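You operate a simulated robot arm through the tools that you are given. There is no shell and no other tool.

You run a simulated two-armed robot. Do the job below in one go: nothing can be reset, and whatever is moved stays where it is left.

## Task
Vibrate the yellow mould on the plate till no holes show.
Fine: clamp lever to HOLD and the switch on before the green button; the switch ends off, the mould stays on the plate.

The check looks at the end state, three seconds after you hand in, the way a careful person would. Anything else that was tipped, shoved, dropped, spilled or broken makes it a failure.

## Robot
Two 7-joint arms with fingered hands on one trunk that stands fixed in place. Base frame: the origin is at the foot of the trunk, x ahead of it, y to its left, z up; the work surface is at about z = 80. Units: cm, degrees, N and s.
The left shoulder is at [9.9, 12.8, 108.6], the right one opposite. Payload 5 kg a hand.
Tool frame (each hand has its own): the origin (TCP) lies between the finger pads and is the grasp point; the fingertips stand 3.7 cm ahead of it; z points along the fingers, y is the line along which they close. Largest opening 12.4 cm; the body of the gripper starts 4.3 cm behind the TCP. The gripper is a hand of 3 fingers: y runs from the thumb to the fingers, the wrist lies at [-2.1, -11.6, -20.3] in the tool frame.
Orientation is that of the tool frame in the base frame, as a unit quaternion [w, x, y, z]. With the fingers straight down and the wrist toward the robot, the tool's x, y and z point along [0, 1, 0], [1, 0, 0] and [0, 0, -1] of the base frame.

## Interface
- The arms move only by the tool jog_arm. It takes "left_plan", "right_plan" or both (then of equal length, played together; a hand with none holds still); each is a list of rows, each a list of 6 numbers: the shift along the tool's x, y, z in units of 150 mm (1.0 is 150 mm), then the turn, a rotation vector about the tool's x, y, z in units of 60 degrees (1.0 is 60 degrees). In form: [[x, y, z, ax, ay, az], ...]. A call has 1 to 20 rows; each row is the pose to reach, as a shift and turn from the pose commanded when the call began, along the tool's axes at that moment. A call with a number of a shift or a turn outside -1 to 1 is refused whole. A row lasts 0.2 s, in which the tool goes at most 5 cm and 8.6 degrees; a call with a longer step from one row to the next is refused whole. Where a pose cannot be reached the arm comes as near as it can. A force on the tool above 40 N (or 10 N above the force at the start of the call, whichever is more), or a blocked arm, ends the call early, and 0.2 s more pass. In this call time passes only in rows, and 0.2 s behind the last. It gives the time, the measured TCP pose, the force on the tool (base axes), the opening and the grip force at its end, in the units of the frame above (readings bear some noise), with the torque about the TCP (base axes, N m) and any sound that the robot's microphone picked up.
- Cameras (640 x 400 px; columns grow to the right, rows downward): "scene" is now at [26.14, -0.76, 126.65]; the picture's right is [-0.14, -0.99, 0.00], its down [-0.42, 0.06, -0.90] and it looks along [0.90, -0.12, -0.43] (base axes); focal length 250 px, centre (320, 200). "left" rides on the left gripper at [-7.2, -10.4, -15.4] in its tool frame; the picture's right is [-0.83, -0.26, 0.49], its down [0.51, -0.72, 0.47] and it looks along [0.23, 0.64, 0.73] (tool axes); focal length 243 px, centre (320, 200). "right" rides on the right gripper at [7.2, -10.4, -15.4] in its tool frame; the picture's right is [-0.83, 0.26, -0.49], its down [-0.51, -0.72, 0.47] and it looks along [-0.23, 0.64, 0.73] (tool axes); focal length 243 px, centre (320, 200). There is no depth. A picture from a camera that has moved, and an enlarged one, comes with that camera's place and axes in the base frame and with its lens. The place of the scene camera against the robot may be out by one fixed shift of up to 1.2 cm in any direction.
- capture(camera): a new picture of that camera. It takes no simulated time.
- raise_lower(by): slides the trunk up (or, below 0, down) by that many cm; the arms and the scene camera ride with it, the base frame stays. It gives what a move gives, with no picture.
- set_fingers(index, middle, thumb_bend, thumb_turn, hand): sets how far each is bent, from 0 (flat) to 1 (curled in); at 0.3 the hand is open as for a grip, at 0.7 the pads meet at the TCP. One left out holds its place. A second passes; each finger stops where it meets its share of the squeeze, and holds until it gets a number again. It is the only way to open and close the hand. It gives what a move gives, with no picture; readings hold the bend of each and the force on the fingers (four entries, about 0 where the hand has none), thumb and palm. thumb_turn goes from beside the hand (0) to across from the fingers (1), as for a grip.
- head_to(pan, tilt): turns the head with the scene camera to pan (to the left, within 80 degrees either way) and tilt (down, from -29 to 69), counted from straight ahead of the robot. It gives what a move gives.
- inspect(camera, box): a new picture of the part [left, top, right, bottom] of that camera's present view, enlarged. It takes no simulated time.
- finish_job(): hands the job in; it is judged then, once.

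Nothing tells you positions but the pictures and the camera data. Unless the task says otherwise, let go and move clear before handing in.

The tools are called after "Request:" as a command line: name --argument value ..., lists and objects as JSON in quotes. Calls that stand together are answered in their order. jog_arm: Moves the arms, as the interface text tells. Its arguments: {"type":"object","properties":{"left_plan":{"type":"array","items":{"type":"array","items":{"type":"number"}}},"right_plan":{"type":"array","items":{"type":"array","items":{"type":"number"}}}},"required":[]} The other tools are called the same way: raise_lower (by) slides the trunk up or down; set_fingers (index, middle, thumb_bend, thumb_turn, hand) moves the fingers one by one; head_to (pan, tilt) turns the head that bears the scene camera; capture (camera) takes a picture; inspect (camera, box) takes an enlarged picture of a part of a camera's view; finish_job () hands the job in.

At the start:

```text
t: 0.0
left_position: [71.98, 20.03, 116.76]
left_tcp_rot: [0.0, 0.706, 0.708, -0.001]
left_force: [-0.1, -0.5, -0.3]
left_torque: [-0.01, 0.01, -0.02]
left_opening: 12.34
left_finger_force: 0.0
left_shape: jaw
left_bend: [0.3, 0.3, 0.3, 0.98]
left_finger forces: [0.1, 0.1, 0.0, 0.0, 0.0, 0.0]
right_position: [68.29, -35.43, 118.73]
right_tcp_rot: [0.0, 0.707, 0.707, 0.0]
right_force: [0.5, -0.3, 0.4]
right_torque: [0.03, 0.01, 0.01]
right_opening: 12.36
right_finger_force: 0.1
right_shape: jaw
right_bend: [0.3, 0.3, 0.3, 0.98]
right_finger forces: [0.0, 0.0, 0.1, 0.0, 0.1, 0.0]
trunk travel left (down, up): [-27.5, 28.8]
head pan, tilt: [-7.9, 25.3]
```

scene: 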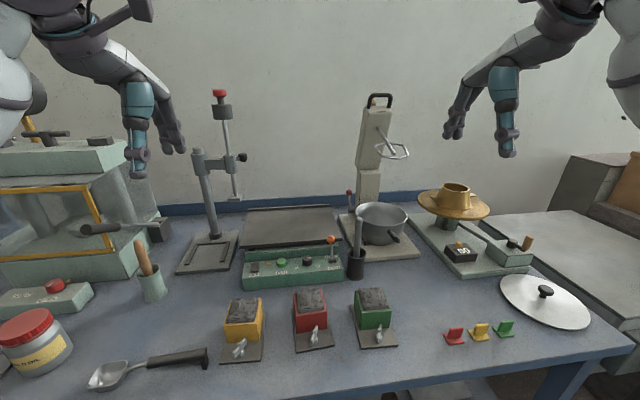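
right: 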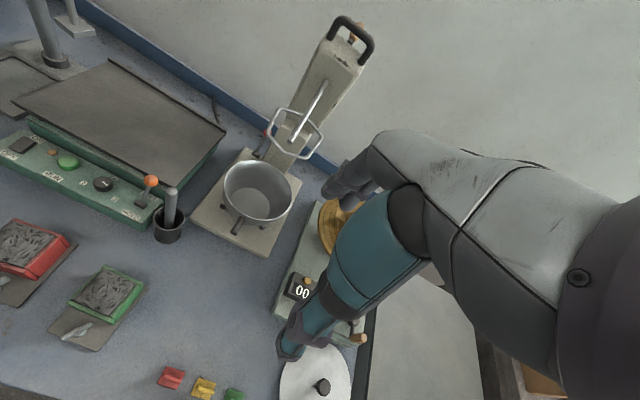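
left: 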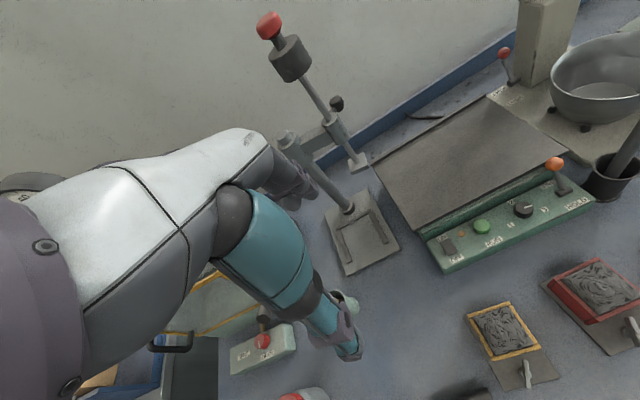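

I see a bench with three moulds (yellow, red, green) in front of a green vibrating table with a dark plate, a panel with switch, green button, knob and an orange-tipped lever. I will look closer at the panel and moulds first.

Request:
inspect --camera "scene" --box '[230, 190, 390, 290]'

Request:
inspect --camera "scene" --box '[200, 270, 360, 370]'

Request:
inspect --camera "left" --box '[400, 140, 608, 270]'

Request:
inspect --camera "left" --box '[440, 270, 640, 395]'

Request:
inspect --camera "right" --box '[0, 100, 208, 230]'

```text
4.00 times, centred on (310, 240) of scene
camera zoom: at [26.14, -0.76, 126.65], right [-0.14, -0.99, 0.0], down [-0.42, 0.06, -0.9], along [0.9, -0.12, -0.43], focal length 999 px, centre (360, 40)
```

zoom: 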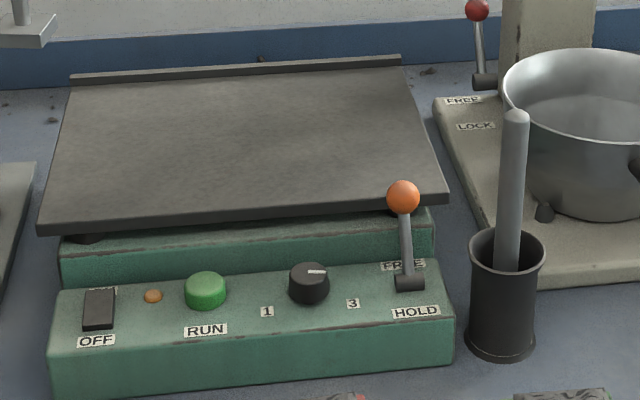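

```text
4.00 times, centred on (280, 320) of scene
camera zoom: at [26.14, -0.76, 126.65], right [-0.14, -0.99, 0.0], down [-0.42, 0.06, -0.9], along [0.9, -0.12, -0.43], focal length 999 px, centre (480, -280)
```

zoom: 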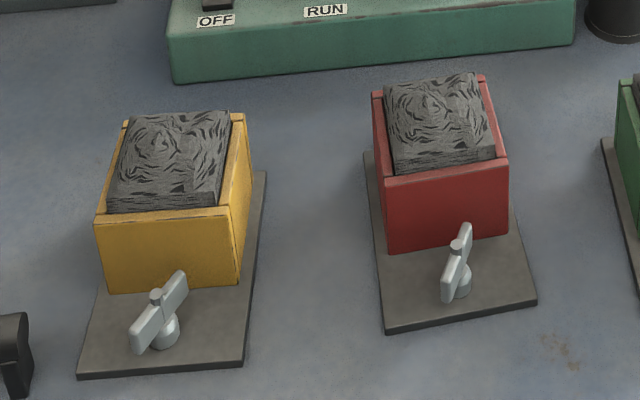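

```text
3.08 times, centred on (504, 205) of left
camera zoom: at [61.52, 12.9, 132.08], right [-0.26, -0.83, -0.49], down [-0.72, 0.51, -0.47], along [0.64, 0.23, -0.73], focal length 746 px, centre (-246, 185)
```

zoom: 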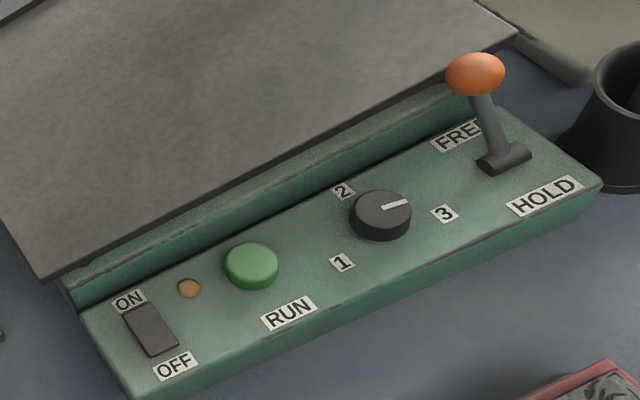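

```text
3.20 times, centred on (540, 332) of left
camera zoom: at [61.52, 12.9, 132.08], right [-0.26, -0.83, -0.49], down [-0.72, 0.51, -0.47], along [0.64, 0.23, -0.73], focal length 776 px, centre (-384, -224)
```

zoom: 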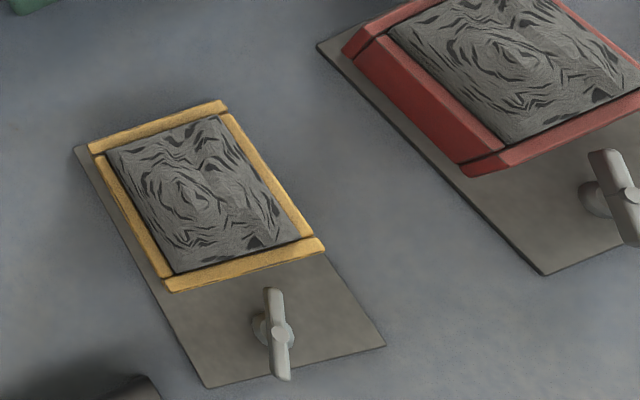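

```text
3.08 times, centred on (104, 165) of right
camera zoom: at [57.93, -28.3, 134.15], right [0.26, -0.83, 0.49], down [-0.72, -0.51, -0.47], along [0.64, -0.23, -0.73], focal length 746 px, centre (985, 308)
```

zoom: 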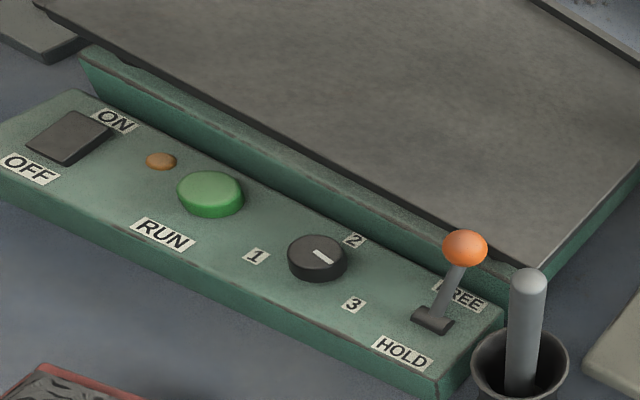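

The yellow mould box is about x 60.5–66.5, y 5.7–12, top z≈86, with a base plate and wing nut on its near side; the plate of the vibrator spans about x 82–103, y −15–12, z≈87. I will turn the left hand about 94° so it can grip the side walls, while moving toward the mould.

Request:
jog_arm --left_plan '[[-0.05, -0.04, 0.04, 0, 0, 0.1306], [-0.1, -0.08, 0.08, 0, 0, 0.2611], [-0.15, -0.12, 0.12, 0, 0, 0.3917], [-0.2, -0.16, 0.16, 0, 0, 0.5222], [-0.25, -0.2, 0.2, 0, 0, 0.6528], [-0.3, -0.24, 0.24, 0, 0, 0.7833]]'

```text
t: 1.4
left_position: [68.5, 15.62, 113.03]
left_tcp_rot: [0.0, 0.93, 0.366, 0.0]
left_force: [0.0, 0.5, 0.3]
left_torque: [0.04, -0.02, 0.01]
left_opening: 12.36
left_finger_force: 0.0
left_shape: jaw
left_bend: [0.3, 0.3, 0.3, 0.98]
left_finger forces: [0.0, 0.0, 0.0, 0.0, 0.0, 0.0]
right_position: [68.22, -35.51, 118.86]
right_tcp_rot: [0.0, 0.707, 0.708, 0.001]
right_force: [0.0, 0.6, 0.4]
right_torque: [-0.02, 0.03, 0.05]
right_opening: 12.36
right_finger_force: 0.0
right_shape: jaw
right_bend: [0.3, 0.3, 0.3, 0.98]
right_finger forces: [0.0, 0.0, 0.0, 0.0, 0.0, 0.1]
trunk travel left (down, up): [-27.5, 28.8]
head pan, tilt: [-7.9, 25.3]
```

The arm follows the commands well. I continue the turn to −4° yaw and move above the yellow mould.

Request:
jog_arm --left_plan '[[-0.0923, 0.0175, 0.0555, 0, 0, 0.1306], [-0.1846, 0.035, 0.111, 0, 0, 0.2611], [-0.2769, 0.0525, 0.1665, 0, 0, 0.3917], [-0.3691, 0.07, 0.222, 0, 0, 0.5222], [-0.4614, 0.0875, 0.2775, 0, 0, 0.6528], [-0.5537, 0.105, 0.333, 0, 0, 0.7833]]'

Request:
capture --camera "left"

Request:
capture --camera "scene"

```text
t: 2.8
left_position: [63.34, 8.57, 108.35]
left_tcp_rot: [0.0, 0.999, -0.035, 0.0]
left_force: [0.3, 0.6, 0.0]
left_torque: [-0.01, 0.03, 0.01]
left_opening: 12.33
left_finger_force: 0.1
left_shape: jaw
left_bend: [0.3, 0.3, 0.3, 0.98]
left_finger forces: [0.0, 0.1, 0.0, 0.1, 0.0, 0.1]
right_position: [68.26, -35.44, 118.82]
right_tcp_rot: [0.0, 0.707, 0.707, -0.001]
right_force: [0.1, -0.4, -0.1]
right_torque: [0.04, 0.0, 0.0]
right_opening: 12.35
right_finger_force: 0.1
right_shape: jaw
right_bend: [0.3, 0.3, 0.3, 0.98]
right_finger forces: [0.1, 0.0, 0.1, 0.0, 0.0, 0.1]
trunk travel left (down, up): [-27.5, 28.8]
head pan, tilt: [-7.9, 25.3]
```

```text
taken
camera left: at [56.89, 19.55, 123.56], right [-0.81, 0.32, -0.49], down [0.56, 0.68, -0.47], along [0.19, -0.66, -0.73], focal length 243 px, centre (320, 200)
```

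left: 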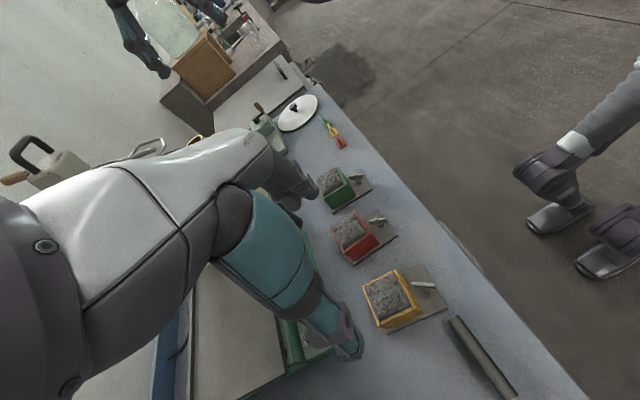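

```text
taken
camera scene: at [26.19, -0.81, 126.64], right [-0.14, -0.99, 0.0], down [-0.42, 0.06, -0.9], along [0.9, -0.12, -0.43], focal length 250 px, centre (320, 200)
```

scene: 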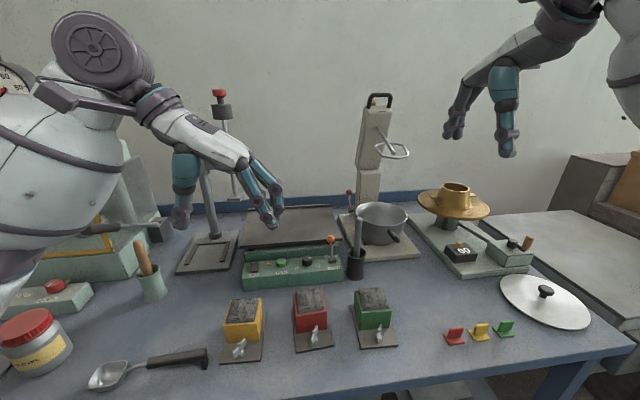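

The left hand is turned with the thumb left and fingers right of the mould, about 22 cm above it. I zoom in on the mould from the hand camera to refine its place.

Request:
inspect --camera "left" --box '[340, 240, 500, 340]'

Request:
inspect --camera "scene" --box '[160, 120, 320, 220]'

```text
4.00 times, centred on (420, 290) of left
camera zoom: at [56.89, 19.55, 123.56], right [-0.81, 0.32, -0.49], down [0.56, 0.68, -0.47], along [0.19, -0.66, -0.73], focal length 970 px, centre (-80, -160)
```

zoom: 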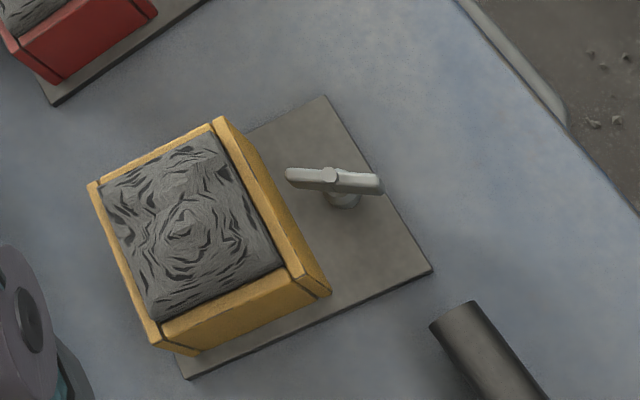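

```text
4.00 times, centred on (240, 170) of scene
camera zoom: at [26.19, -0.81, 126.64], right [-0.14, -0.99, 0.0], down [-0.42, 0.06, -0.9], along [0.9, -0.12, -0.43], focal length 999 px, centre (640, 320)
```

zoom: 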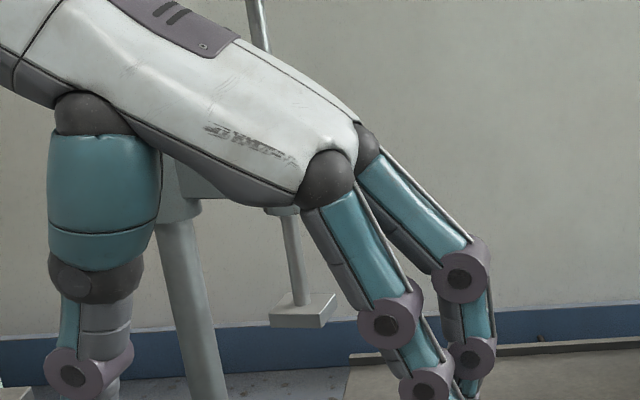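

The mould box centre comes out at about (63.4, 9.0), rim z≈85.8, turned about −4°. I narrow the hand slightly to keep clear of the red mould before going down.

Request:
set_fingers --hand "left" --index 0.38 --middle 0.38 --thumb_bend 0.38

Request:
jog_arm --left_plan '[[0.0, -0.03, 0.3, 0, 0, 0], [0.0, -0.03, 0.6, 0, 0, 0], [0.0, -0.03, 0.9, 0, 0, 0]]'

Request:
inspect --camera "scene" --box '[160, 200, 352, 320]'

Request:
capture --camera "left"

```text
t: 3.8
left_position: [63.46, 8.66, 108.34]
left_tcp_rot: [0.0, 0.999, -0.034, 0.0]
left_force: [-0.3, -0.4, -0.7]
left_torque: [0.05, 0.01, 0.02]
left_opening: 10.54
left_finger_force: 0.1
left_shape: fingers
left_bend: [0.38, 0.38, 0.38, 0.98]
left_finger forces: [0.0, 0.0, 0.0, 0.1, 0.0, 0.0]
right_position: [68.29, -35.49, 118.81]
right_tcp_rot: [0.001, 0.706, 0.708, 0.0]
right_force: [0.0, 0.0, -0.3]
right_torque: [0.02, 0.0, 0.01]
right_opening: 12.34
right_finger_force: 0.0
right_shape: jaw
right_bend: [0.3, 0.3, 0.3, 0.98]
right_finger forces: [0.1, 0.1, 0.0, 0.0, 0.0, 0.0]
trunk travel left (down, up): [-27.5, 28.8]
head pan, tilt: [-7.9, 25.3]
```

```text
t: 4.6
left_position: [63.51, 9.15, 94.76]
left_tcp_rot: [0.002, 0.999, -0.034, 0.0]
left_force: [0.3, 0.3, -0.1]
left_torque: [-0.03, 0.02, 0.0]
left_opening: 10.55
left_finger_force: 0.0
left_shape: fingers
left_bend: [0.38, 0.38, 0.38, 0.98]
left_finger forces: [0.0, 0.1, 0.0, 0.0, 0.0, 0.0]
right_position: [68.4, -35.48, 118.83]
right_tcp_rot: [-0.001, 0.708, 0.707, 0.0]
right_force: [0.6, 0.6, -0.3]
right_torque: [0.01, 0.04, 0.01]
right_opening: 12.36
right_finger_force: 0.0
right_shape: jaw
right_bend: [0.3, 0.3, 0.3, 0.98]
right_finger forces: [0.0, 0.0, 0.1, 0.1, 0.0, 0.0]
trunk travel left (down, up): [-27.5, 28.8]
head pan, tilt: [-7.9, 25.3]
```

```text
3.33 times, centred on (256, 260) of scene
camera zoom: at [26.2, -0.69, 126.64], right [-0.14, -0.99, 0.0], down [-0.42, 0.06, -0.9], along [0.9, -0.12, -0.43], focal length 833 px, centre (533, 0)
```

zoom: 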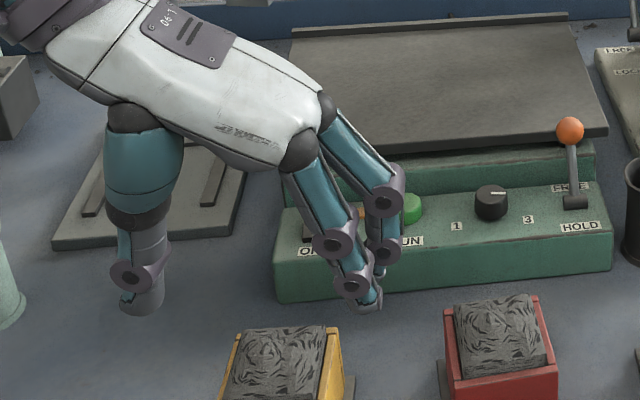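

```text
taken
camera left: at [57.03, 20.11, 110.08], right [-0.81, 0.32, -0.49], down [0.55, 0.68, -0.47], along [0.19, -0.66, -0.73], focal length 243 px, centre (320, 200)
```

left: 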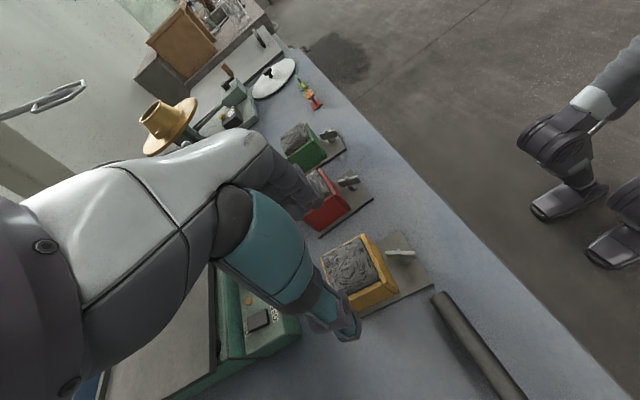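

The hand straddles the mould symmetrically. I lower it until the fingertips are beside the walls, just above the base plate.

Request:
jog_arm --left_plan '[[0, 0.005, 0.2, 0, 0, 0], [0, 0.01, 0.4, 0, 0, 0], [0, 0.01, 0.5, 0, 0, 0], [0, 0.01, 0.58, 0, 0, 0]]'

Request:
inspect --camera "scene" --box '[160, 220, 352, 340]'

Request:
capture --camera "left"

```text
t: 5.6
left_position: [63.45, 9.03, 85.97]
left_tcp_rot: [0.0, 0.999, -0.034, 0.0]
left_force: [-0.5, 0.2, -0.4]
left_torque: [0.01, 0.01, 0.03]
left_opening: 10.56
left_finger_force: 0.0
left_shape: fingers
left_bend: [0.38, 0.38, 0.38, 0.98]
left_finger forces: [0.0, 0.0, 0.0, 0.0, 0.0, 0.0]
right_position: [68.21, -35.48, 118.78]
right_tcp_rot: [-0.001, 0.706, 0.708, 0.0]
right_force: [0.9, -0.3, 0.6]
right_torque: [-0.01, 0.02, -0.01]
right_opening: 12.38
right_finger_force: 0.0
right_shape: jaw
right_bend: [0.3, 0.3, 0.3, 0.98]
right_finger forces: [0.0, 0.1, 0.0, 0.0, 0.0, 0.0]
trunk travel left (down, up): [-27.5, 28.8]
head pan, tilt: [-7.9, 25.3]
```

```text
3.33 times, centred on (256, 280) of scene
camera zoom: at [26.17, -0.73, 126.65], right [-0.14, -0.99, 0.0], down [-0.42, 0.06, -0.9], along [0.9, -0.12, -0.43], focal length 833 px, centre (533, -67)
```

zoom: 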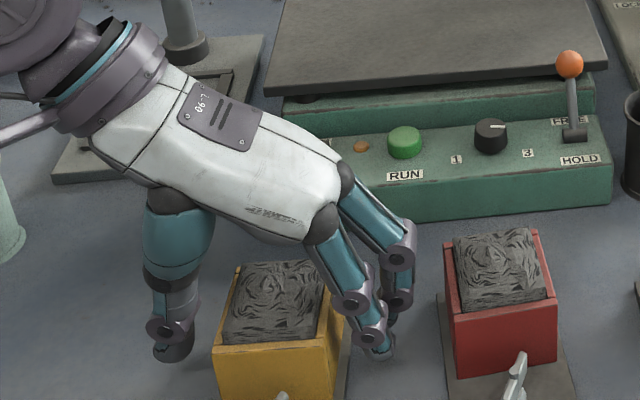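

```text
taken
camera left: at [56.92, 19.97, 101.19], right [-0.81, 0.32, -0.49], down [0.56, 0.68, -0.47], along [0.19, -0.66, -0.73], focal length 243 px, centre (320, 200)
```

left: 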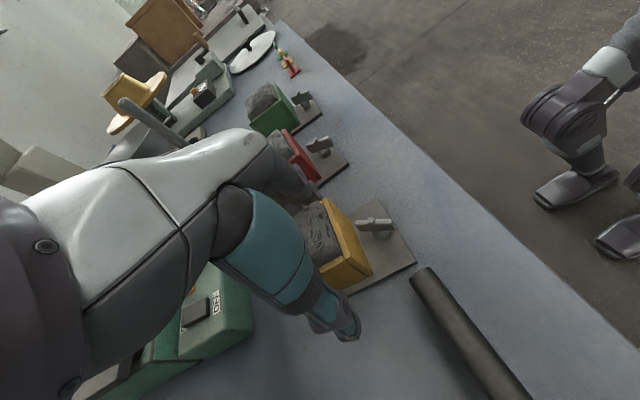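

The fingers stand on both sides of the yellow box with no contact. I close gradually to see whether contact comes evenly.

Request:
set_fingers --hand "left" --index 0.48 --middle 0.48 --thumb_bend 0.48

Request:
inspect --camera "scene" --box '[160, 220, 352, 340]'

```text
t: 6.6
left_position: [63.48, 8.96, 85.92]
left_tcp_rot: [0.0, 0.999, -0.034, 0.0]
left_force: [-0.6, 0.1, -0.7]
left_torque: [-0.04, -0.03, 0.04]
left_opening: 7.47
left_finger_force: 0.1
left_shape: fingers
left_bend: [0.48, 0.48, 0.48, 0.98]
left_finger forces: [0.0, 0.0, 0.1, 0.0, 0.0, 0.1]
right_position: [68.28, -35.43, 118.67]
right_tcp_rot: [0.0, 0.706, 0.708, 0.0]
right_force: [0.1, 0.3, -0.3]
right_torque: [0.0, -0.04, -0.03]
right_opening: 12.39
right_finger_force: 0.0
right_shape: jaw
right_bend: [0.3, 0.3, 0.3, 0.98]
right_finger forces: [0.0, 0.0, 0.0, 0.0, 0.0, 0.0]
trunk travel left (down, up): [-27.5, 28.8]
head pan, tilt: [-7.9, 25.3]
```

```text
3.33 times, centred on (256, 280) of scene
camera zoom: at [26.14, -0.76, 126.65], right [-0.14, -0.99, 0.0], down [-0.42, 0.06, -0.9], along [0.9, -0.12, -0.43], focal length 833 px, centre (533, -67)
```

zoom: 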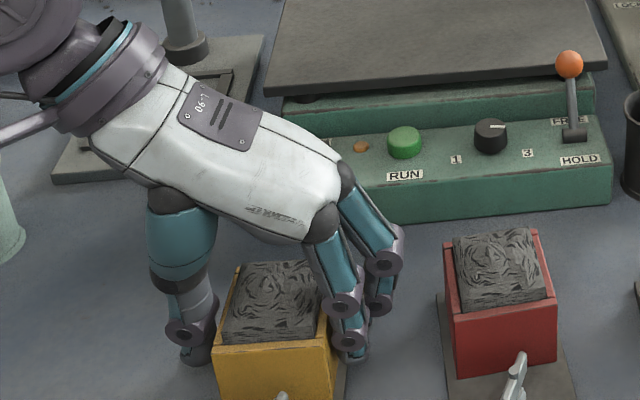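

Opening is 7.5 cm with even gaps. Now I close for the grip.

Request:
set_fingers --hand "left" --index 0.6 --middle 0.6 --thumb_bend 0.6

Request:
inspect --camera "scene" --box '[160, 220, 352, 340]'

```text
t: 7.6
left_position: [63.45, 8.94, 86.0]
left_tcp_rot: [0.0, 0.999, -0.034, 0.0]
left_force: [0.6, -2.2, -0.8]
left_torque: [-0.35, -0.04, -0.05]
left_opening: 6.34
left_finger_force: 15.1
left_shape: fingers
left_bend: [0.52, 0.54, 0.53, 0.97]
left_finger forces: [8.4, 8.1, 0.0, 0.1, 14.0, 0.1]
right_position: [68.27, -35.44, 118.84]
right_tcp_rot: [0.001, 0.706, 0.708, 0.001]
right_force: [0.3, 0.5, -0.4]
right_torque: [0.01, -0.01, -0.02]
right_opening: 12.35
right_finger_force: 0.0
right_shape: jaw
right_bend: [0.3, 0.3, 0.3, 0.98]
right_finger forces: [0.1, 0.0, 0.0, 0.0, 0.0, 0.0]
trunk travel left (down, up): [-27.5, 28.8]
head pan, tilt: [-7.9, 25.3]
```

```text
3.33 times, centred on (256, 280) of scene
camera zoom: at [26.14, -0.78, 126.65], right [-0.14, -0.99, 0.0], down [-0.42, 0.06, -0.9], along [0.9, -0.12, -0.43], focal length 833 px, centre (533, -67)
```

zoom: 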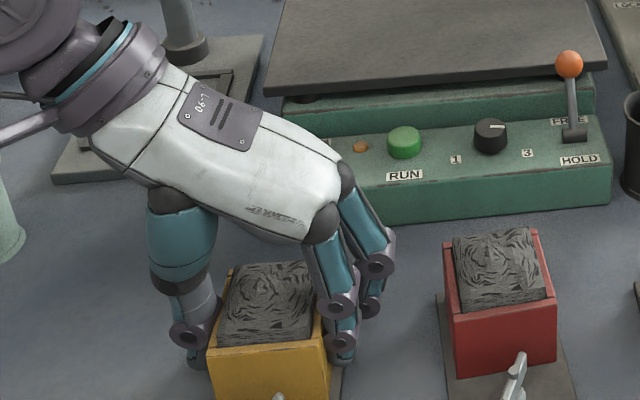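

The grip reads 15 N at 6.3 cm opening. I ask for a firmer squeeze, then lift a little to test.

Request:
set_fingers --hand "left" --index 0.72 --middle 0.72 --thumb_bend 0.72

Request:
jog_arm --left_plan '[[0, 0, -0.02, 0, 0, 0], [0, 0, -0.05, 0, 0, 0], [0, 0, -0.1, 0, 0, 0], [0, 0, -0.15, 0, 0, 0]]'

Request:
capture --camera "left"

Request:
inspect --camera "scene" --box '[160, 240, 352, 360]'

```text
t: 8.6
left_position: [63.5, 9.07, 85.98]
left_tcp_rot: [0.0, 0.999, -0.034, 0.001]
left_force: [1.0, 0.2, 2.6]
left_torque: [-0.4, -0.16, -0.1]
left_opening: 6.18
left_finger_force: 27.5
left_shape: fingers
left_bend: [0.52, 0.55, 0.56, 0.96]
left_finger forces: [14.2, 13.0, 0.0, 0.0, 27.1, 0.1]
right_position: [68.3, -35.45, 118.83]
right_tcp_rot: [0.0, 0.707, 0.707, 0.0]
right_force: [0.7, -0.2, -0.2]
right_torque: [-0.02, -0.03, 0.0]
right_opening: 12.36
right_finger_force: 0.1
right_shape: jaw
right_bend: [0.3, 0.3, 0.3, 0.98]
right_finger forces: [0.0, 0.0, 0.0, 0.0, 0.0, 0.0]
trunk travel left (down, up): [-27.5, 28.8]
head pan, tilt: [-7.9, 25.3]
```

```text
t: 9.6
left_position: [63.5, 9.11, 88.12]
left_tcp_rot: [0.0, 0.999, -0.034, -0.001]
left_force: [-0.4, 0.6, -7.5]
left_torque: [0.01, -0.05, 0.01]
left_opening: 6.19
left_finger_force: 25.3
left_shape: fingers
left_bend: [0.52, 0.55, 0.57, 0.96]
left_finger forces: [14.7, 10.6, 0.0, 0.1, 25.2, 0.0]
right_position: [68.32, -35.49, 118.74]
right_tcp_rot: [0.0, 0.708, 0.707, 0.001]
right_force: [0.3, 0.5, -0.5]
right_torque: [-0.02, -0.02, 0.04]
right_opening: 12.36
right_finger_force: 0.0
right_shape: jaw
right_bend: [0.3, 0.3, 0.3, 0.98]
right_finger forces: [0.0, 0.1, 0.0, 0.0, 0.0, 0.0]
trunk travel left (down, up): [-27.5, 28.8]
head pan, tilt: [-7.9, 25.3]
```

```text
taken
camera left: at [56.94, 20.02, 103.41], right [-0.81, 0.32, -0.49], down [0.55, 0.69, -0.47], along [0.19, -0.66, -0.73], focal length 243 px, centre (320, 200)
```

left: 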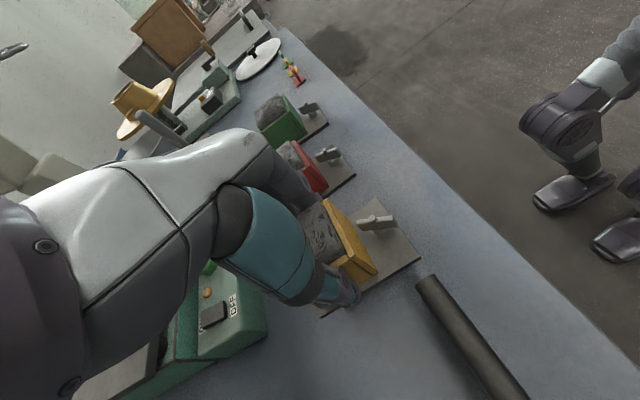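

```text
3.33 times, centred on (256, 300) of scene
camera zoom: at [26.2, -0.75, 126.64], right [-0.14, -0.99, 0.0], down [-0.42, 0.06, -0.9], along [0.9, -0.12, -0.43], focal length 833 px, centre (533, -133)
```

zoom: 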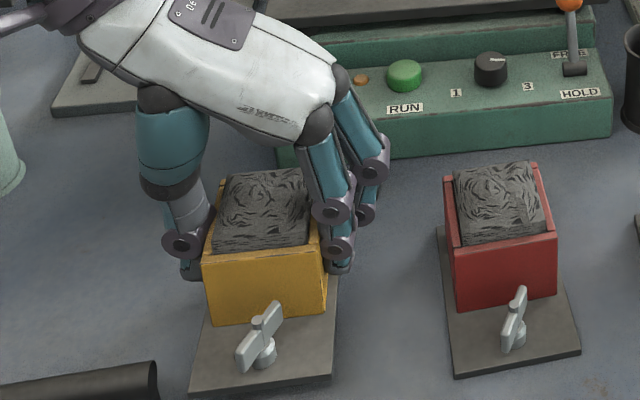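

The mould lifts cleanly with its base plate (about 7.5 N). I raise it to clear everything before turning and carrying it.

Request:
jog_arm --left_plan '[[0, 0, -0.1, 0, 0, 0], [0, 0, -0.25, 0, 0, 0], [0, 0, -0.4, 0, 0, 0], [0, 0, -0.55, 0, 0, 0], [0, 0, -0.7, 0, 0, 0], [0, 0, -0.83, 0, 0, 0], [0, 0, -0.93, 0, 0, 0]]'

```text
t: 11.2
left_position: [63.35, 8.97, 102.13]
left_tcp_rot: [0.0, 0.999, -0.034, 0.0]
left_force: [-1.1, -1.0, -7.9]
left_torque: [-0.01, -0.06, 0.0]
left_opening: 6.18
left_finger_force: 25.7
left_shape: fingers
left_bend: [0.52, 0.55, 0.57, 0.96]
left_finger forces: [14.6, 10.5, 0.0, 0.0, 25.2, 0.0]
right_position: [68.31, -35.55, 118.9]
right_tcp_rot: [0.0, 0.707, 0.707, 0.0]
right_force: [0.0, 0.6, -0.3]
right_torque: [-0.01, 0.0, 0.02]
right_opening: 12.35
right_finger_force: 0.0
right_shape: jaw
right_bend: [0.3, 0.3, 0.3, 0.98]
right_finger forces: [0.0, 0.1, 0.1, 0.1, 0.0, 0.0]
trunk travel left (down, up): [-27.5, 28.8]
head pan, tilt: [-7.9, 25.3]
```

Lifted to z≈102 with a steady grip. Now I turn the hand back in two halves, moving forward gently.

Request:
jog_arm --left_plan '[[0.042, 0.005, 0, 0, 0, -0.098], [0.084, 0.011, 0, 0, 0, -0.196], [0.126, 0.016, 0, 0, 0, -0.294], [0.168, 0.021, 0, 0, 0, -0.392], [0.21, 0.027, 0, 0, 0, -0.49], [0.252, 0.032, 0, 0, 0, -0.588], [0.295, 0.038, 0, 0, 0, -0.686], [0.337, 0.043, 0, 0, 0, -0.783]]'

```text
t: 13.0
left_position: [68.47, 7.99, 102.18]
left_tcp_rot: [0.0, 0.93, 0.368, 0.0]
left_force: [-0.3, -0.2, -8.0]
left_torque: [0.05, -0.04, 0.01]
left_opening: 6.19
left_finger_force: 25.1
left_shape: fingers
left_bend: [0.52, 0.56, 0.57, 0.96]
left_finger forces: [14.7, 10.6, 0.1, 0.0, 24.9, 0.0]
right_position: [68.4, -35.4, 118.78]
right_tcp_rot: [0.0, 0.707, 0.707, 0.0]
right_force: [-0.1, -0.2, -0.2]
right_torque: [0.0, 0.02, 0.02]
right_opening: 12.35
right_finger_force: 0.1
right_shape: jaw
right_bend: [0.3, 0.3, 0.3, 0.98]
right_finger forces: [0.0, 0.0, 0.0, 0.0, 0.0, 0.0]
trunk travel left (down, up): [-27.5, 28.8]
head pan, tilt: [-7.9, 25.3]
```

Halfway turned and steady. I finish the turn while moving further toward the plate.

Request:
jog_arm --left_plan '[[0.023, 0.067, 0, 0, 0, -0.098], [0.046, 0.134, 0, 0, 0, -0.196], [0.069, 0.201, 0, 0, 0, -0.294], [0.092, 0.268, 0, 0, 0, -0.392], [0.114, 0.335, 0, 0, 0, -0.49], [0.137, 0.402, 0, 0, 0, -0.588], [0.16, 0.469, 0, 0, 0, -0.686], [0.183, 0.536, 0, 0, 0, -0.783]]'

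Request:
capture --camera "scene"

Request:
capture --camera "right"

Request:
capture --camera "left"

```text
t: 14.8
left_position: [75.93, 3.89, 102.24]
left_tcp_rot: [0.0, 0.707, 0.707, 0.0]
left_force: [0.1, 0.0, -7.2]
left_torque: [0.06, 0.01, -0.01]
left_opening: 6.19
left_finger_force: 25.2
left_shape: fingers
left_bend: [0.52, 0.56, 0.57, 0.96]
left_finger forces: [14.6, 10.5, 0.0, 0.0, 24.9, 0.0]
right_position: [68.29, -35.43, 118.84]
right_tcp_rot: [-0.001, 0.707, 0.707, 0.001]
right_force: [-0.1, -0.2, -0.7]
right_torque: [0.02, -0.03, 0.0]
right_opening: 12.36
right_finger_force: 0.2
right_shape: jaw
right_bend: [0.3, 0.3, 0.3, 0.98]
right_finger forces: [0.0, 0.1, 0.0, 0.0, 0.1, 0.1]
trunk travel left (down, up): [-27.5, 28.8]
head pan, tilt: [-7.9, 25.3]
```

```text
taken
camera scene: at [26.23, -0.79, 126.63], right [-0.14, -0.99, 0.0], down [-0.42, 0.06, -0.9], along [0.9, -0.12, -0.43], focal length 250 px, centre (320, 200)
```

scene: 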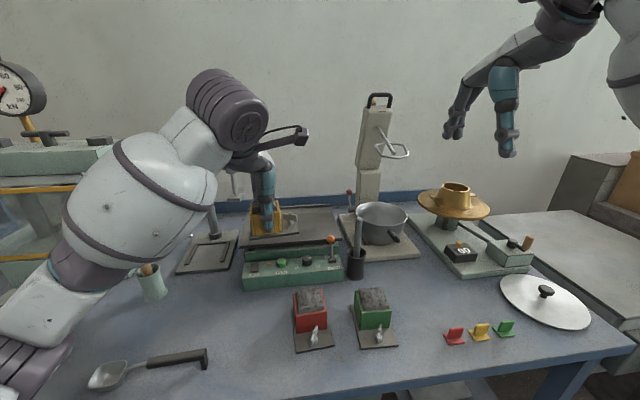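

```text
taken
camera right: at [58.03, -28.34, 134.09], right [0.26, -0.83, 0.49], down [-0.72, -0.51, -0.47], along [0.64, -0.23, -0.73], focal length 243 px, centre (320, 200)
```

right: 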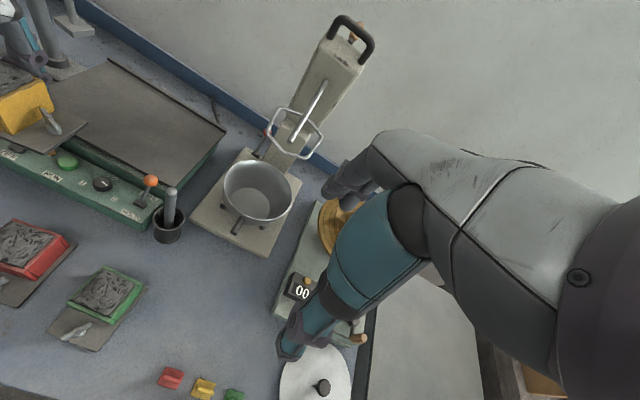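

```text
taken
camera left: at [65.53, -3.22, 117.5], right [-0.26, -0.83, -0.49], down [-0.72, 0.51, -0.47], along [0.64, 0.23, -0.73], focal length 243 px, centre (320, 200)
```

left: 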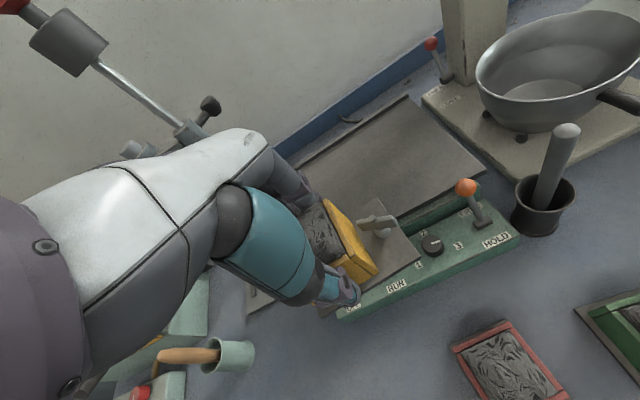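

The mould is level, with its wing-nut end now pointing right. Next I carry it forward over the plate to about (90, −0.5).

Request:
jog_arm --left_plan '[[-0.049, 0.12, 0, 0, 0, 0], [-0.098, 0.28, 0, 0, 0, 0], [-0.146, 0.44, 0, 0, 0, 0], [-0.195, 0.6, 0, 0, 0, 0], [-0.244, 0.76, 0, 0, 0, 0], [-0.28, 0.88, 0, 0, 0, 0], [-0.293, 0.938, 0, 0, 0, 0]]'

Request:
capture --camera "scene"

Request:
capture --camera "right"

Request:
capture --camera "left"

```text
t: 16.4
left_position: [89.97, -0.33, 102.0]
left_tcp_rot: [-0.001, 0.707, 0.707, -0.001]
left_force: [0.4, -0.4, -7.5]
left_torque: [0.08, 0.02, 0.0]
left_opening: 6.19
left_finger_force: 24.5
left_shape: fingers
left_bend: [0.52, 0.56, 0.57, 0.96]
left_finger forces: [14.3, 10.3, 0.0, 0.0, 24.4, 0.0]
right_position: [68.43, -35.52, 118.79]
right_tcp_rot: [0.0, 0.707, 0.707, 0.0]
right_force: [0.2, 0.1, -0.1]
right_torque: [-0.01, 0.0, 0.02]
right_opening: 12.35
right_finger_force: 0.1
right_shape: jaw
right_bend: [0.3, 0.3, 0.3, 0.98]
right_finger forces: [0.1, 0.0, 0.0, 0.0, 0.1, 0.0]
trunk travel left (down, up): [-27.5, 28.8]
head pan, tilt: [-7.9, 25.3]
```

```text
taken
camera scene: at [26.24, -0.77, 126.63], right [-0.14, -0.99, 0.0], down [-0.42, 0.06, -0.9], along [0.9, -0.12, -0.43], focal length 250 px, centre (320, 200)
```

scene: 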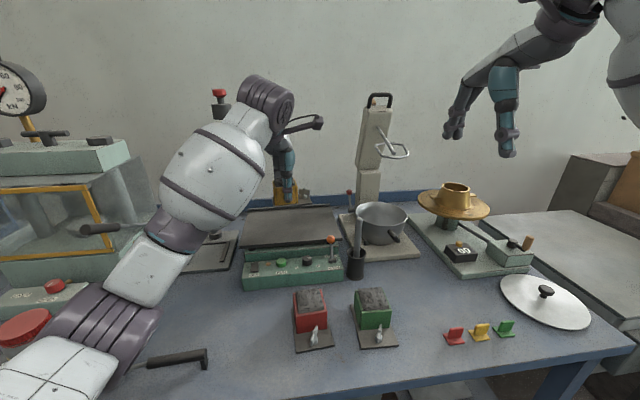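

```text
taken
camera right: at [58.04, -28.31, 134.09], right [0.26, -0.83, 0.49], down [-0.72, -0.51, -0.47], along [0.64, -0.23, -0.73], focal length 243 px, centre (320, 200)
```

right: 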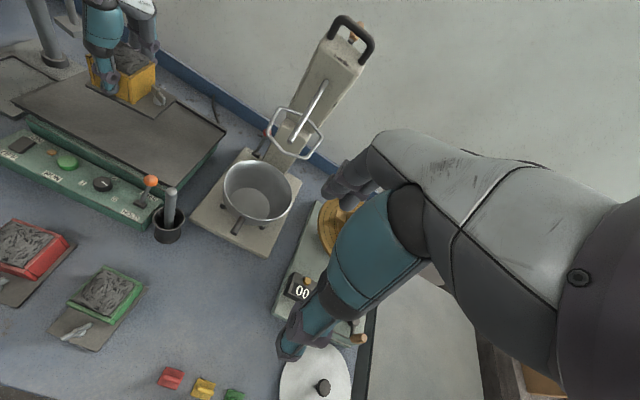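

```text
taken
camera left: at [79.55, -7.51, 117.37], right [-0.26, -0.83, -0.49], down [-0.72, 0.51, -0.47], along [0.64, 0.23, -0.73], focal length 243 px, centre (320, 200)
```

left: 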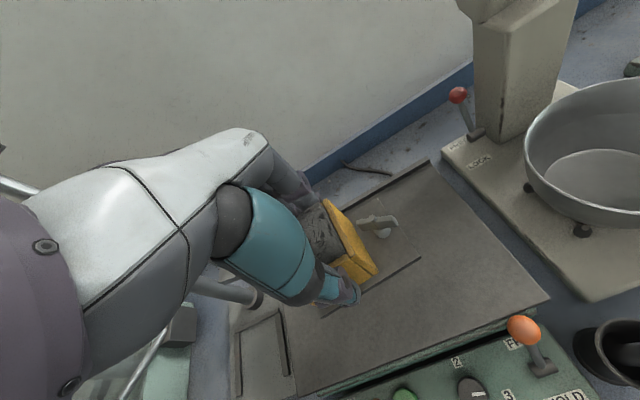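

The mould hangs over the plate, well inside its edges. I lower it in stages, expecting touch-down near TCP z≈93.4.

Request:
jog_arm --left_plan '[[0, 0, 0.13, 0, 0, 0], [0, 0, 0.27, 0, 0, 0], [0, 0, 0.4, 0, 0, 0], [0, 0, 0.5, 0, 0, 0]]'

Request:
capture --camera "right"

Request:
capture --camera "left"

```text
t: 17.4
left_position: [89.92, -0.08, 96.04]
left_tcp_rot: [0.006, 0.707, 0.708, 0.005]
left_force: [1.0, 0.7, -7.3]
left_torque: [0.05, 0.03, 0.01]
left_opening: 6.17
left_finger_force: 24.3
left_shape: fingers
left_bend: [0.52, 0.56, 0.57, 0.95]
left_finger forces: [14.3, 10.2, 0.0, 0.0, 24.4, 0.0]
right_position: [67.98, -35.24, 119.18]
right_tcp_rot: [0.002, 0.706, 0.708, 0.002]
right_force: [-0.1, -0.9, 0.3]
right_torque: [-0.02, 0.01, 0.01]
right_opening: 12.38
right_finger_force: 0.0
right_shape: jaw
right_bend: [0.3, 0.3, 0.3, 0.98]
right_finger forces: [0.0, 0.1, 0.0, 0.0, 0.0, 0.0]
trunk travel left (down, up): [-27.5, 28.8]
head pan, tilt: [-7.9, 25.3]
```

```text
taken
camera right: at [57.58, -28.2, 134.48], right [0.26, -0.83, 0.49], down [-0.72, -0.51, -0.47], along [0.64, -0.23, -0.73], focal length 243 px, centre (320, 200)
```

right: 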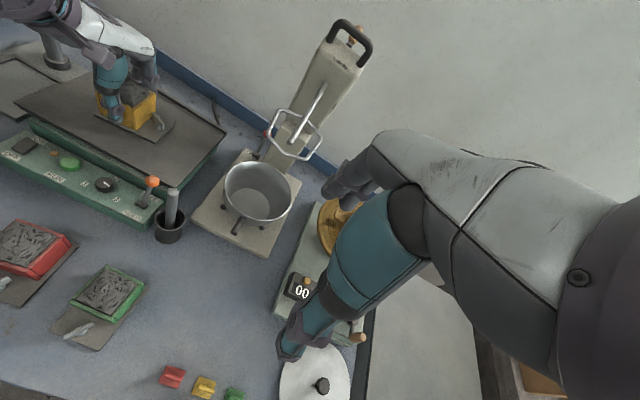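

```text
taken
camera left: at [79.22, -7.29, 111.12], right [-0.25, -0.83, -0.5], down [-0.72, 0.5, -0.48], along [0.65, 0.23, -0.72], focal length 243 px, centre (320, 200)
```

left: 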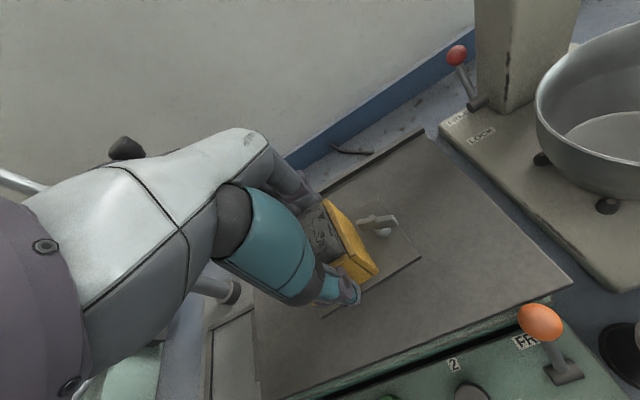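

The hand stopped short at 96.0 and the right arm shifted too, which suggests part of the left arm is pressing on something. I look at where before going on.

Request:
capture --camera "scene"

```text
taken
camera scene: at [25.84, -0.67, 126.84], right [-0.14, -0.99, 0.0], down [-0.42, 0.06, -0.91], along [0.9, -0.12, -0.43], focal length 250 px, centre (320, 200)
```

scene: 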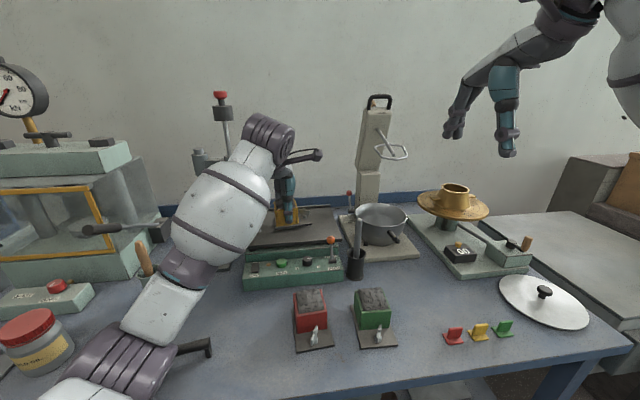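

The ribbed elbow of the left arm has come down near the spoon and bench. I raise the hand at once to relieve it, then check the spoon.

Request:
jog_arm --left_plan '[[0, 0, -0.15, 0, 0, 0], [0, 0, -0.3, 0, 0, 0], [0, 0, -0.4, 0, 0, 0]]'

Request:
capture --camera "scene"

```text
t: 18.2
left_position: [90.0, -0.4, 100.78]
left_tcp_rot: [-0.001, 0.707, 0.707, -0.001]
left_force: [0.3, -0.6, -8.1]
left_torque: [0.09, 0.0, 0.01]
left_opening: 6.18
left_finger_force: 23.8
left_shape: fingers
left_bend: [0.52, 0.56, 0.57, 0.95]
left_finger forces: [14.3, 10.2, 0.1, 0.0, 24.3, 0.0]
right_position: [68.29, -35.49, 118.8]
right_tcp_rot: [0.001, 0.707, 0.707, 0.001]
right_force: [-0.8, -0.2, 0.6]
right_torque: [-0.01, -0.03, 0.01]
right_opening: 12.38
right_finger_force: 0.1
right_shape: jaw
right_bend: [0.3, 0.3, 0.3, 0.98]
right_finger forces: [0.0, 0.1, 0.0, 0.0, 0.1, 0.1]
trunk travel left (down, up): [-27.5, 28.8]
head pan, tilt: [-7.9, 25.3]
```

```text
taken
camera scene: at [26.09, -0.74, 126.65], right [-0.14, -0.99, 0.0], down [-0.42, 0.06, -0.9], along [0.9, -0.12, -0.43], focal length 250 px, centre (320, 200)
```

scene: 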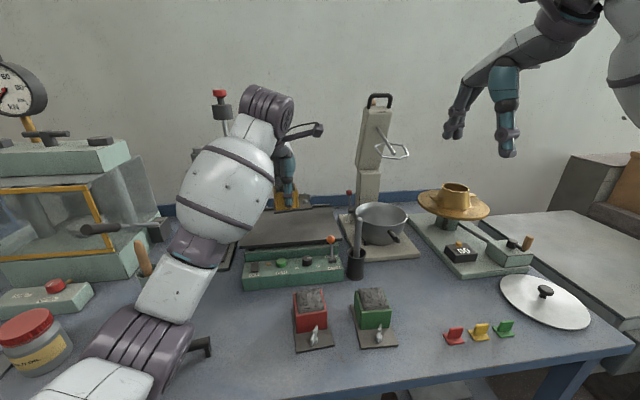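

The robot body sprang back to its place. I zoom in on the spoon to see whether it was touched.

Request:
inspect --camera "scene" --box '[60, 290, 236, 400]'

```text
3.64 times, centred on (148, 345) of scene
camera zoom: at [26.09, -0.74, 126.65], right [-0.14, -0.99, 0.0], down [-0.42, 0.06, -0.9], along [0.9, -0.12, -0.43], focal length 908 px, centre (946, -327)
```

zoom: 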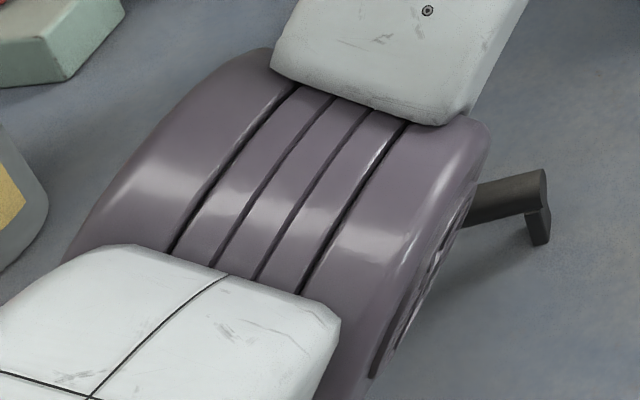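

The spoon's handle end seems nudged forward about 2 cm by the elbow; I will deal with that once the mould is down. First I raise the trunk so the elbow rides higher over the bench.

Request:
raise_lower --by 10

Request:
raise_lower --by 10

Request:
capture --camera "scene"

```text
t: 19.5
left_position: [90.17, -0.24, 110.52]
left_tcp_rot: [-0.001, 0.707, 0.708, -0.001]
left_force: [0.5, 0.0, -7.6]
left_torque: [0.07, 0.0, 0.0]
left_opening: 6.18
left_finger_force: 24.1
left_shape: fingers
left_bend: [0.52, 0.56, 0.57, 0.95]
left_finger forces: [14.1, 10.3, 0.0, 0.0, 24.1, 0.0]
right_position: [68.58, -35.5, 128.61]
right_tcp_rot: [0.0, 0.707, 0.707, -0.001]
right_force: [0.4, -0.5, -0.7]
right_torque: [-0.02, -0.02, 0.01]
right_opening: 12.39
right_finger_force: 0.0
right_shape: jaw
right_bend: [0.3, 0.3, 0.3, 0.98]
right_finger forces: [0.1, 0.1, 0.0, 0.0, 0.1, 0.1]
trunk travel left (down, up): [-37.5, 18.8]
head pan, tilt: [-7.9, 25.3]
```

```text
t: 20.9
left_position: [90.1, -0.38, 120.38]
left_tcp_rot: [-0.002, 0.706, 0.708, -0.002]
left_force: [1.2, -0.3, -8.4]
left_torque: [0.05, -0.04, 0.0]
left_opening: 6.18
left_finger_force: 24.1
left_shape: fingers
left_bend: [0.52, 0.56, 0.57, 0.95]
left_finger forces: [14.1, 10.2, 0.1, 0.1, 24.0, 0.1]
right_position: [68.49, -35.5, 138.58]
right_tcp_rot: [-0.002, 0.707, 0.707, -0.002]
right_force: [0.2, -0.3, 0.4]
right_torque: [0.0, 0.04, 0.0]
right_opening: 12.34
right_finger_force: 0.1
right_shape: jaw
right_bend: [0.3, 0.3, 0.3, 0.98]
right_finger forces: [0.2, 0.0, 0.0, 0.0, 0.0, 0.1]
trunk travel left (down, up): [-47.5, 8.8]
head pan, tilt: [-7.9, 25.3]
```

```text
taken
camera scene: at [20.17, -0.78, 147.98], right [-0.14, -0.99, 0.0], down [-0.42, 0.06, -0.9], along [0.89, -0.12, -0.43], focal length 250 px, centre (320, 200)
```

scene: 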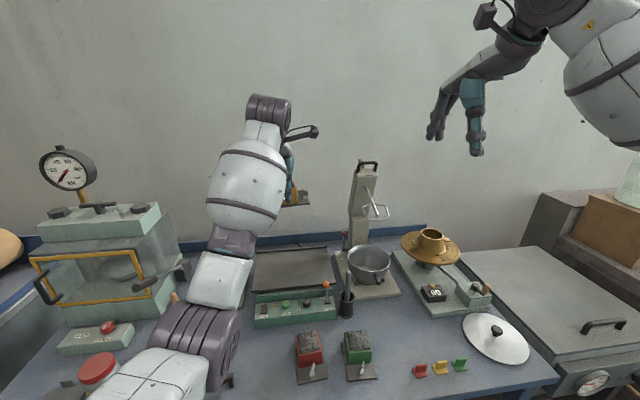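

The trunk is up 20 cm and the elbow is well above the bench. I lower the mould again in stages, watching the elbow.

Request:
jog_arm --left_plan '[[0, 0, 0.13, 0, 0, 0], [0, 0, 0.28, 0, 0, 0], [0, 0, 0.43, 0, 0, 0], [0, 0, 0.58, 0, 0, 0], [0, 0, 0.73, 0, 0, 0], [0, 0, 0.85, 0, 0, 0]]'

Request:
capture --camera "scene"

```text
t: 22.3
left_position: [90.08, -0.27, 107.79]
left_tcp_rot: [0.0, 0.706, 0.708, 0.0]
left_force: [-0.2, -0.3, -8.3]
left_torque: [0.06, 0.02, 0.06]
left_opening: 6.2
left_finger_force: 23.8
left_shape: fingers
left_bend: [0.52, 0.56, 0.57, 0.95]
left_finger forces: [14.0, 10.1, 0.0, 0.0, 24.0, 0.1]
right_position: [68.51, -35.46, 138.77]
right_tcp_rot: [0.0, 0.707, 0.707, 0.0]
right_force: [-0.4, 0.5, 0.4]
right_torque: [0.02, -0.02, 0.03]
right_opening: 12.36
right_finger_force: 0.1
right_shape: jaw
right_bend: [0.3, 0.3, 0.3, 0.98]
right_finger forces: [0.0, 0.0, 0.0, 0.1, 0.2, 0.0]
trunk travel left (down, up): [-47.5, 8.8]
head pan, tilt: [-7.9, 25.3]
```

```text
taken
camera scene: at [20.07, -0.76, 148.03], right [-0.14, -0.99, 0.0], down [-0.42, 0.06, -0.9], along [0.9, -0.12, -0.43], focal length 250 px, centre (320, 200)
```

scene: 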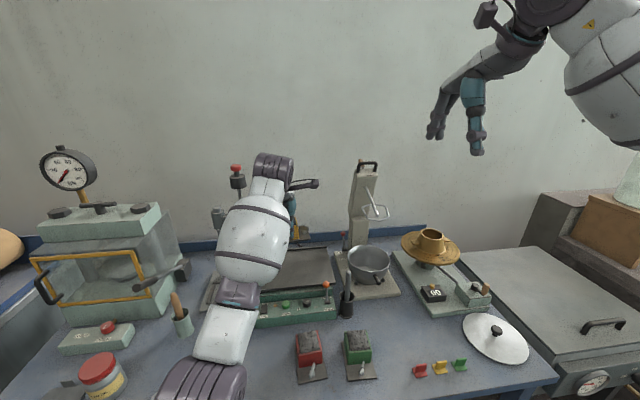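

The elbow is nearing the picture's lower edge, so I tilt the head down to watch the gap between it and the spoon.

Request:
head_to --pan 12 --tilt 45

Request:
capture --camera "scene"

```text
t: 23.1
left_position: [89.88, -0.23, 107.82]
left_tcp_rot: [0.0, 0.706, 0.708, -0.001]
left_force: [-0.2, -0.6, -7.2]
left_torque: [0.01, -0.03, 0.03]
left_opening: 6.17
left_finger_force: 24.4
left_shape: fingers
left_bend: [0.52, 0.56, 0.57, 0.95]
left_finger forces: [14.0, 10.1, 0.1, 0.1, 23.9, 0.0]
right_position: [68.29, -35.57, 138.78]
right_tcp_rot: [0.0, 0.706, 0.708, 0.0]
right_force: [0.4, 0.5, 0.5]
right_torque: [-0.01, -0.02, 0.01]
right_opening: 12.38
right_finger_force: 0.1
right_shape: jaw
right_bend: [0.3, 0.3, 0.3, 0.98]
right_finger forces: [0.0, 0.1, 0.0, 0.2, 0.0, 0.0]
trunk travel left (down, up): [-47.5, 8.8]
head pan, tilt: [12.0, 45.0]
```

```text
taken
camera scene: at [18.87, 2.2, 145.03], right [0.21, -0.98, 0.0], down [-0.69, -0.15, -0.71], along [0.69, 0.15, -0.71], focal length 250 px, centre (320, 200)
```

scene: 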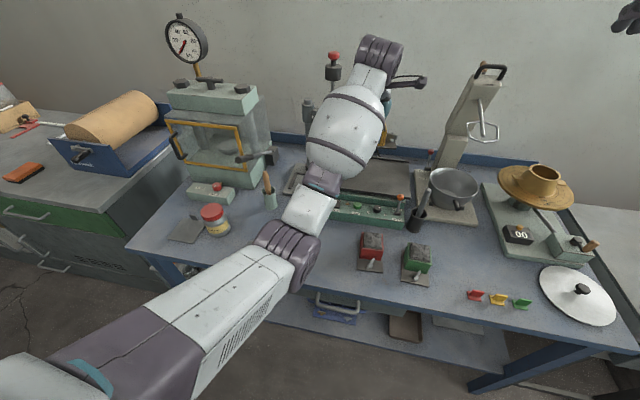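

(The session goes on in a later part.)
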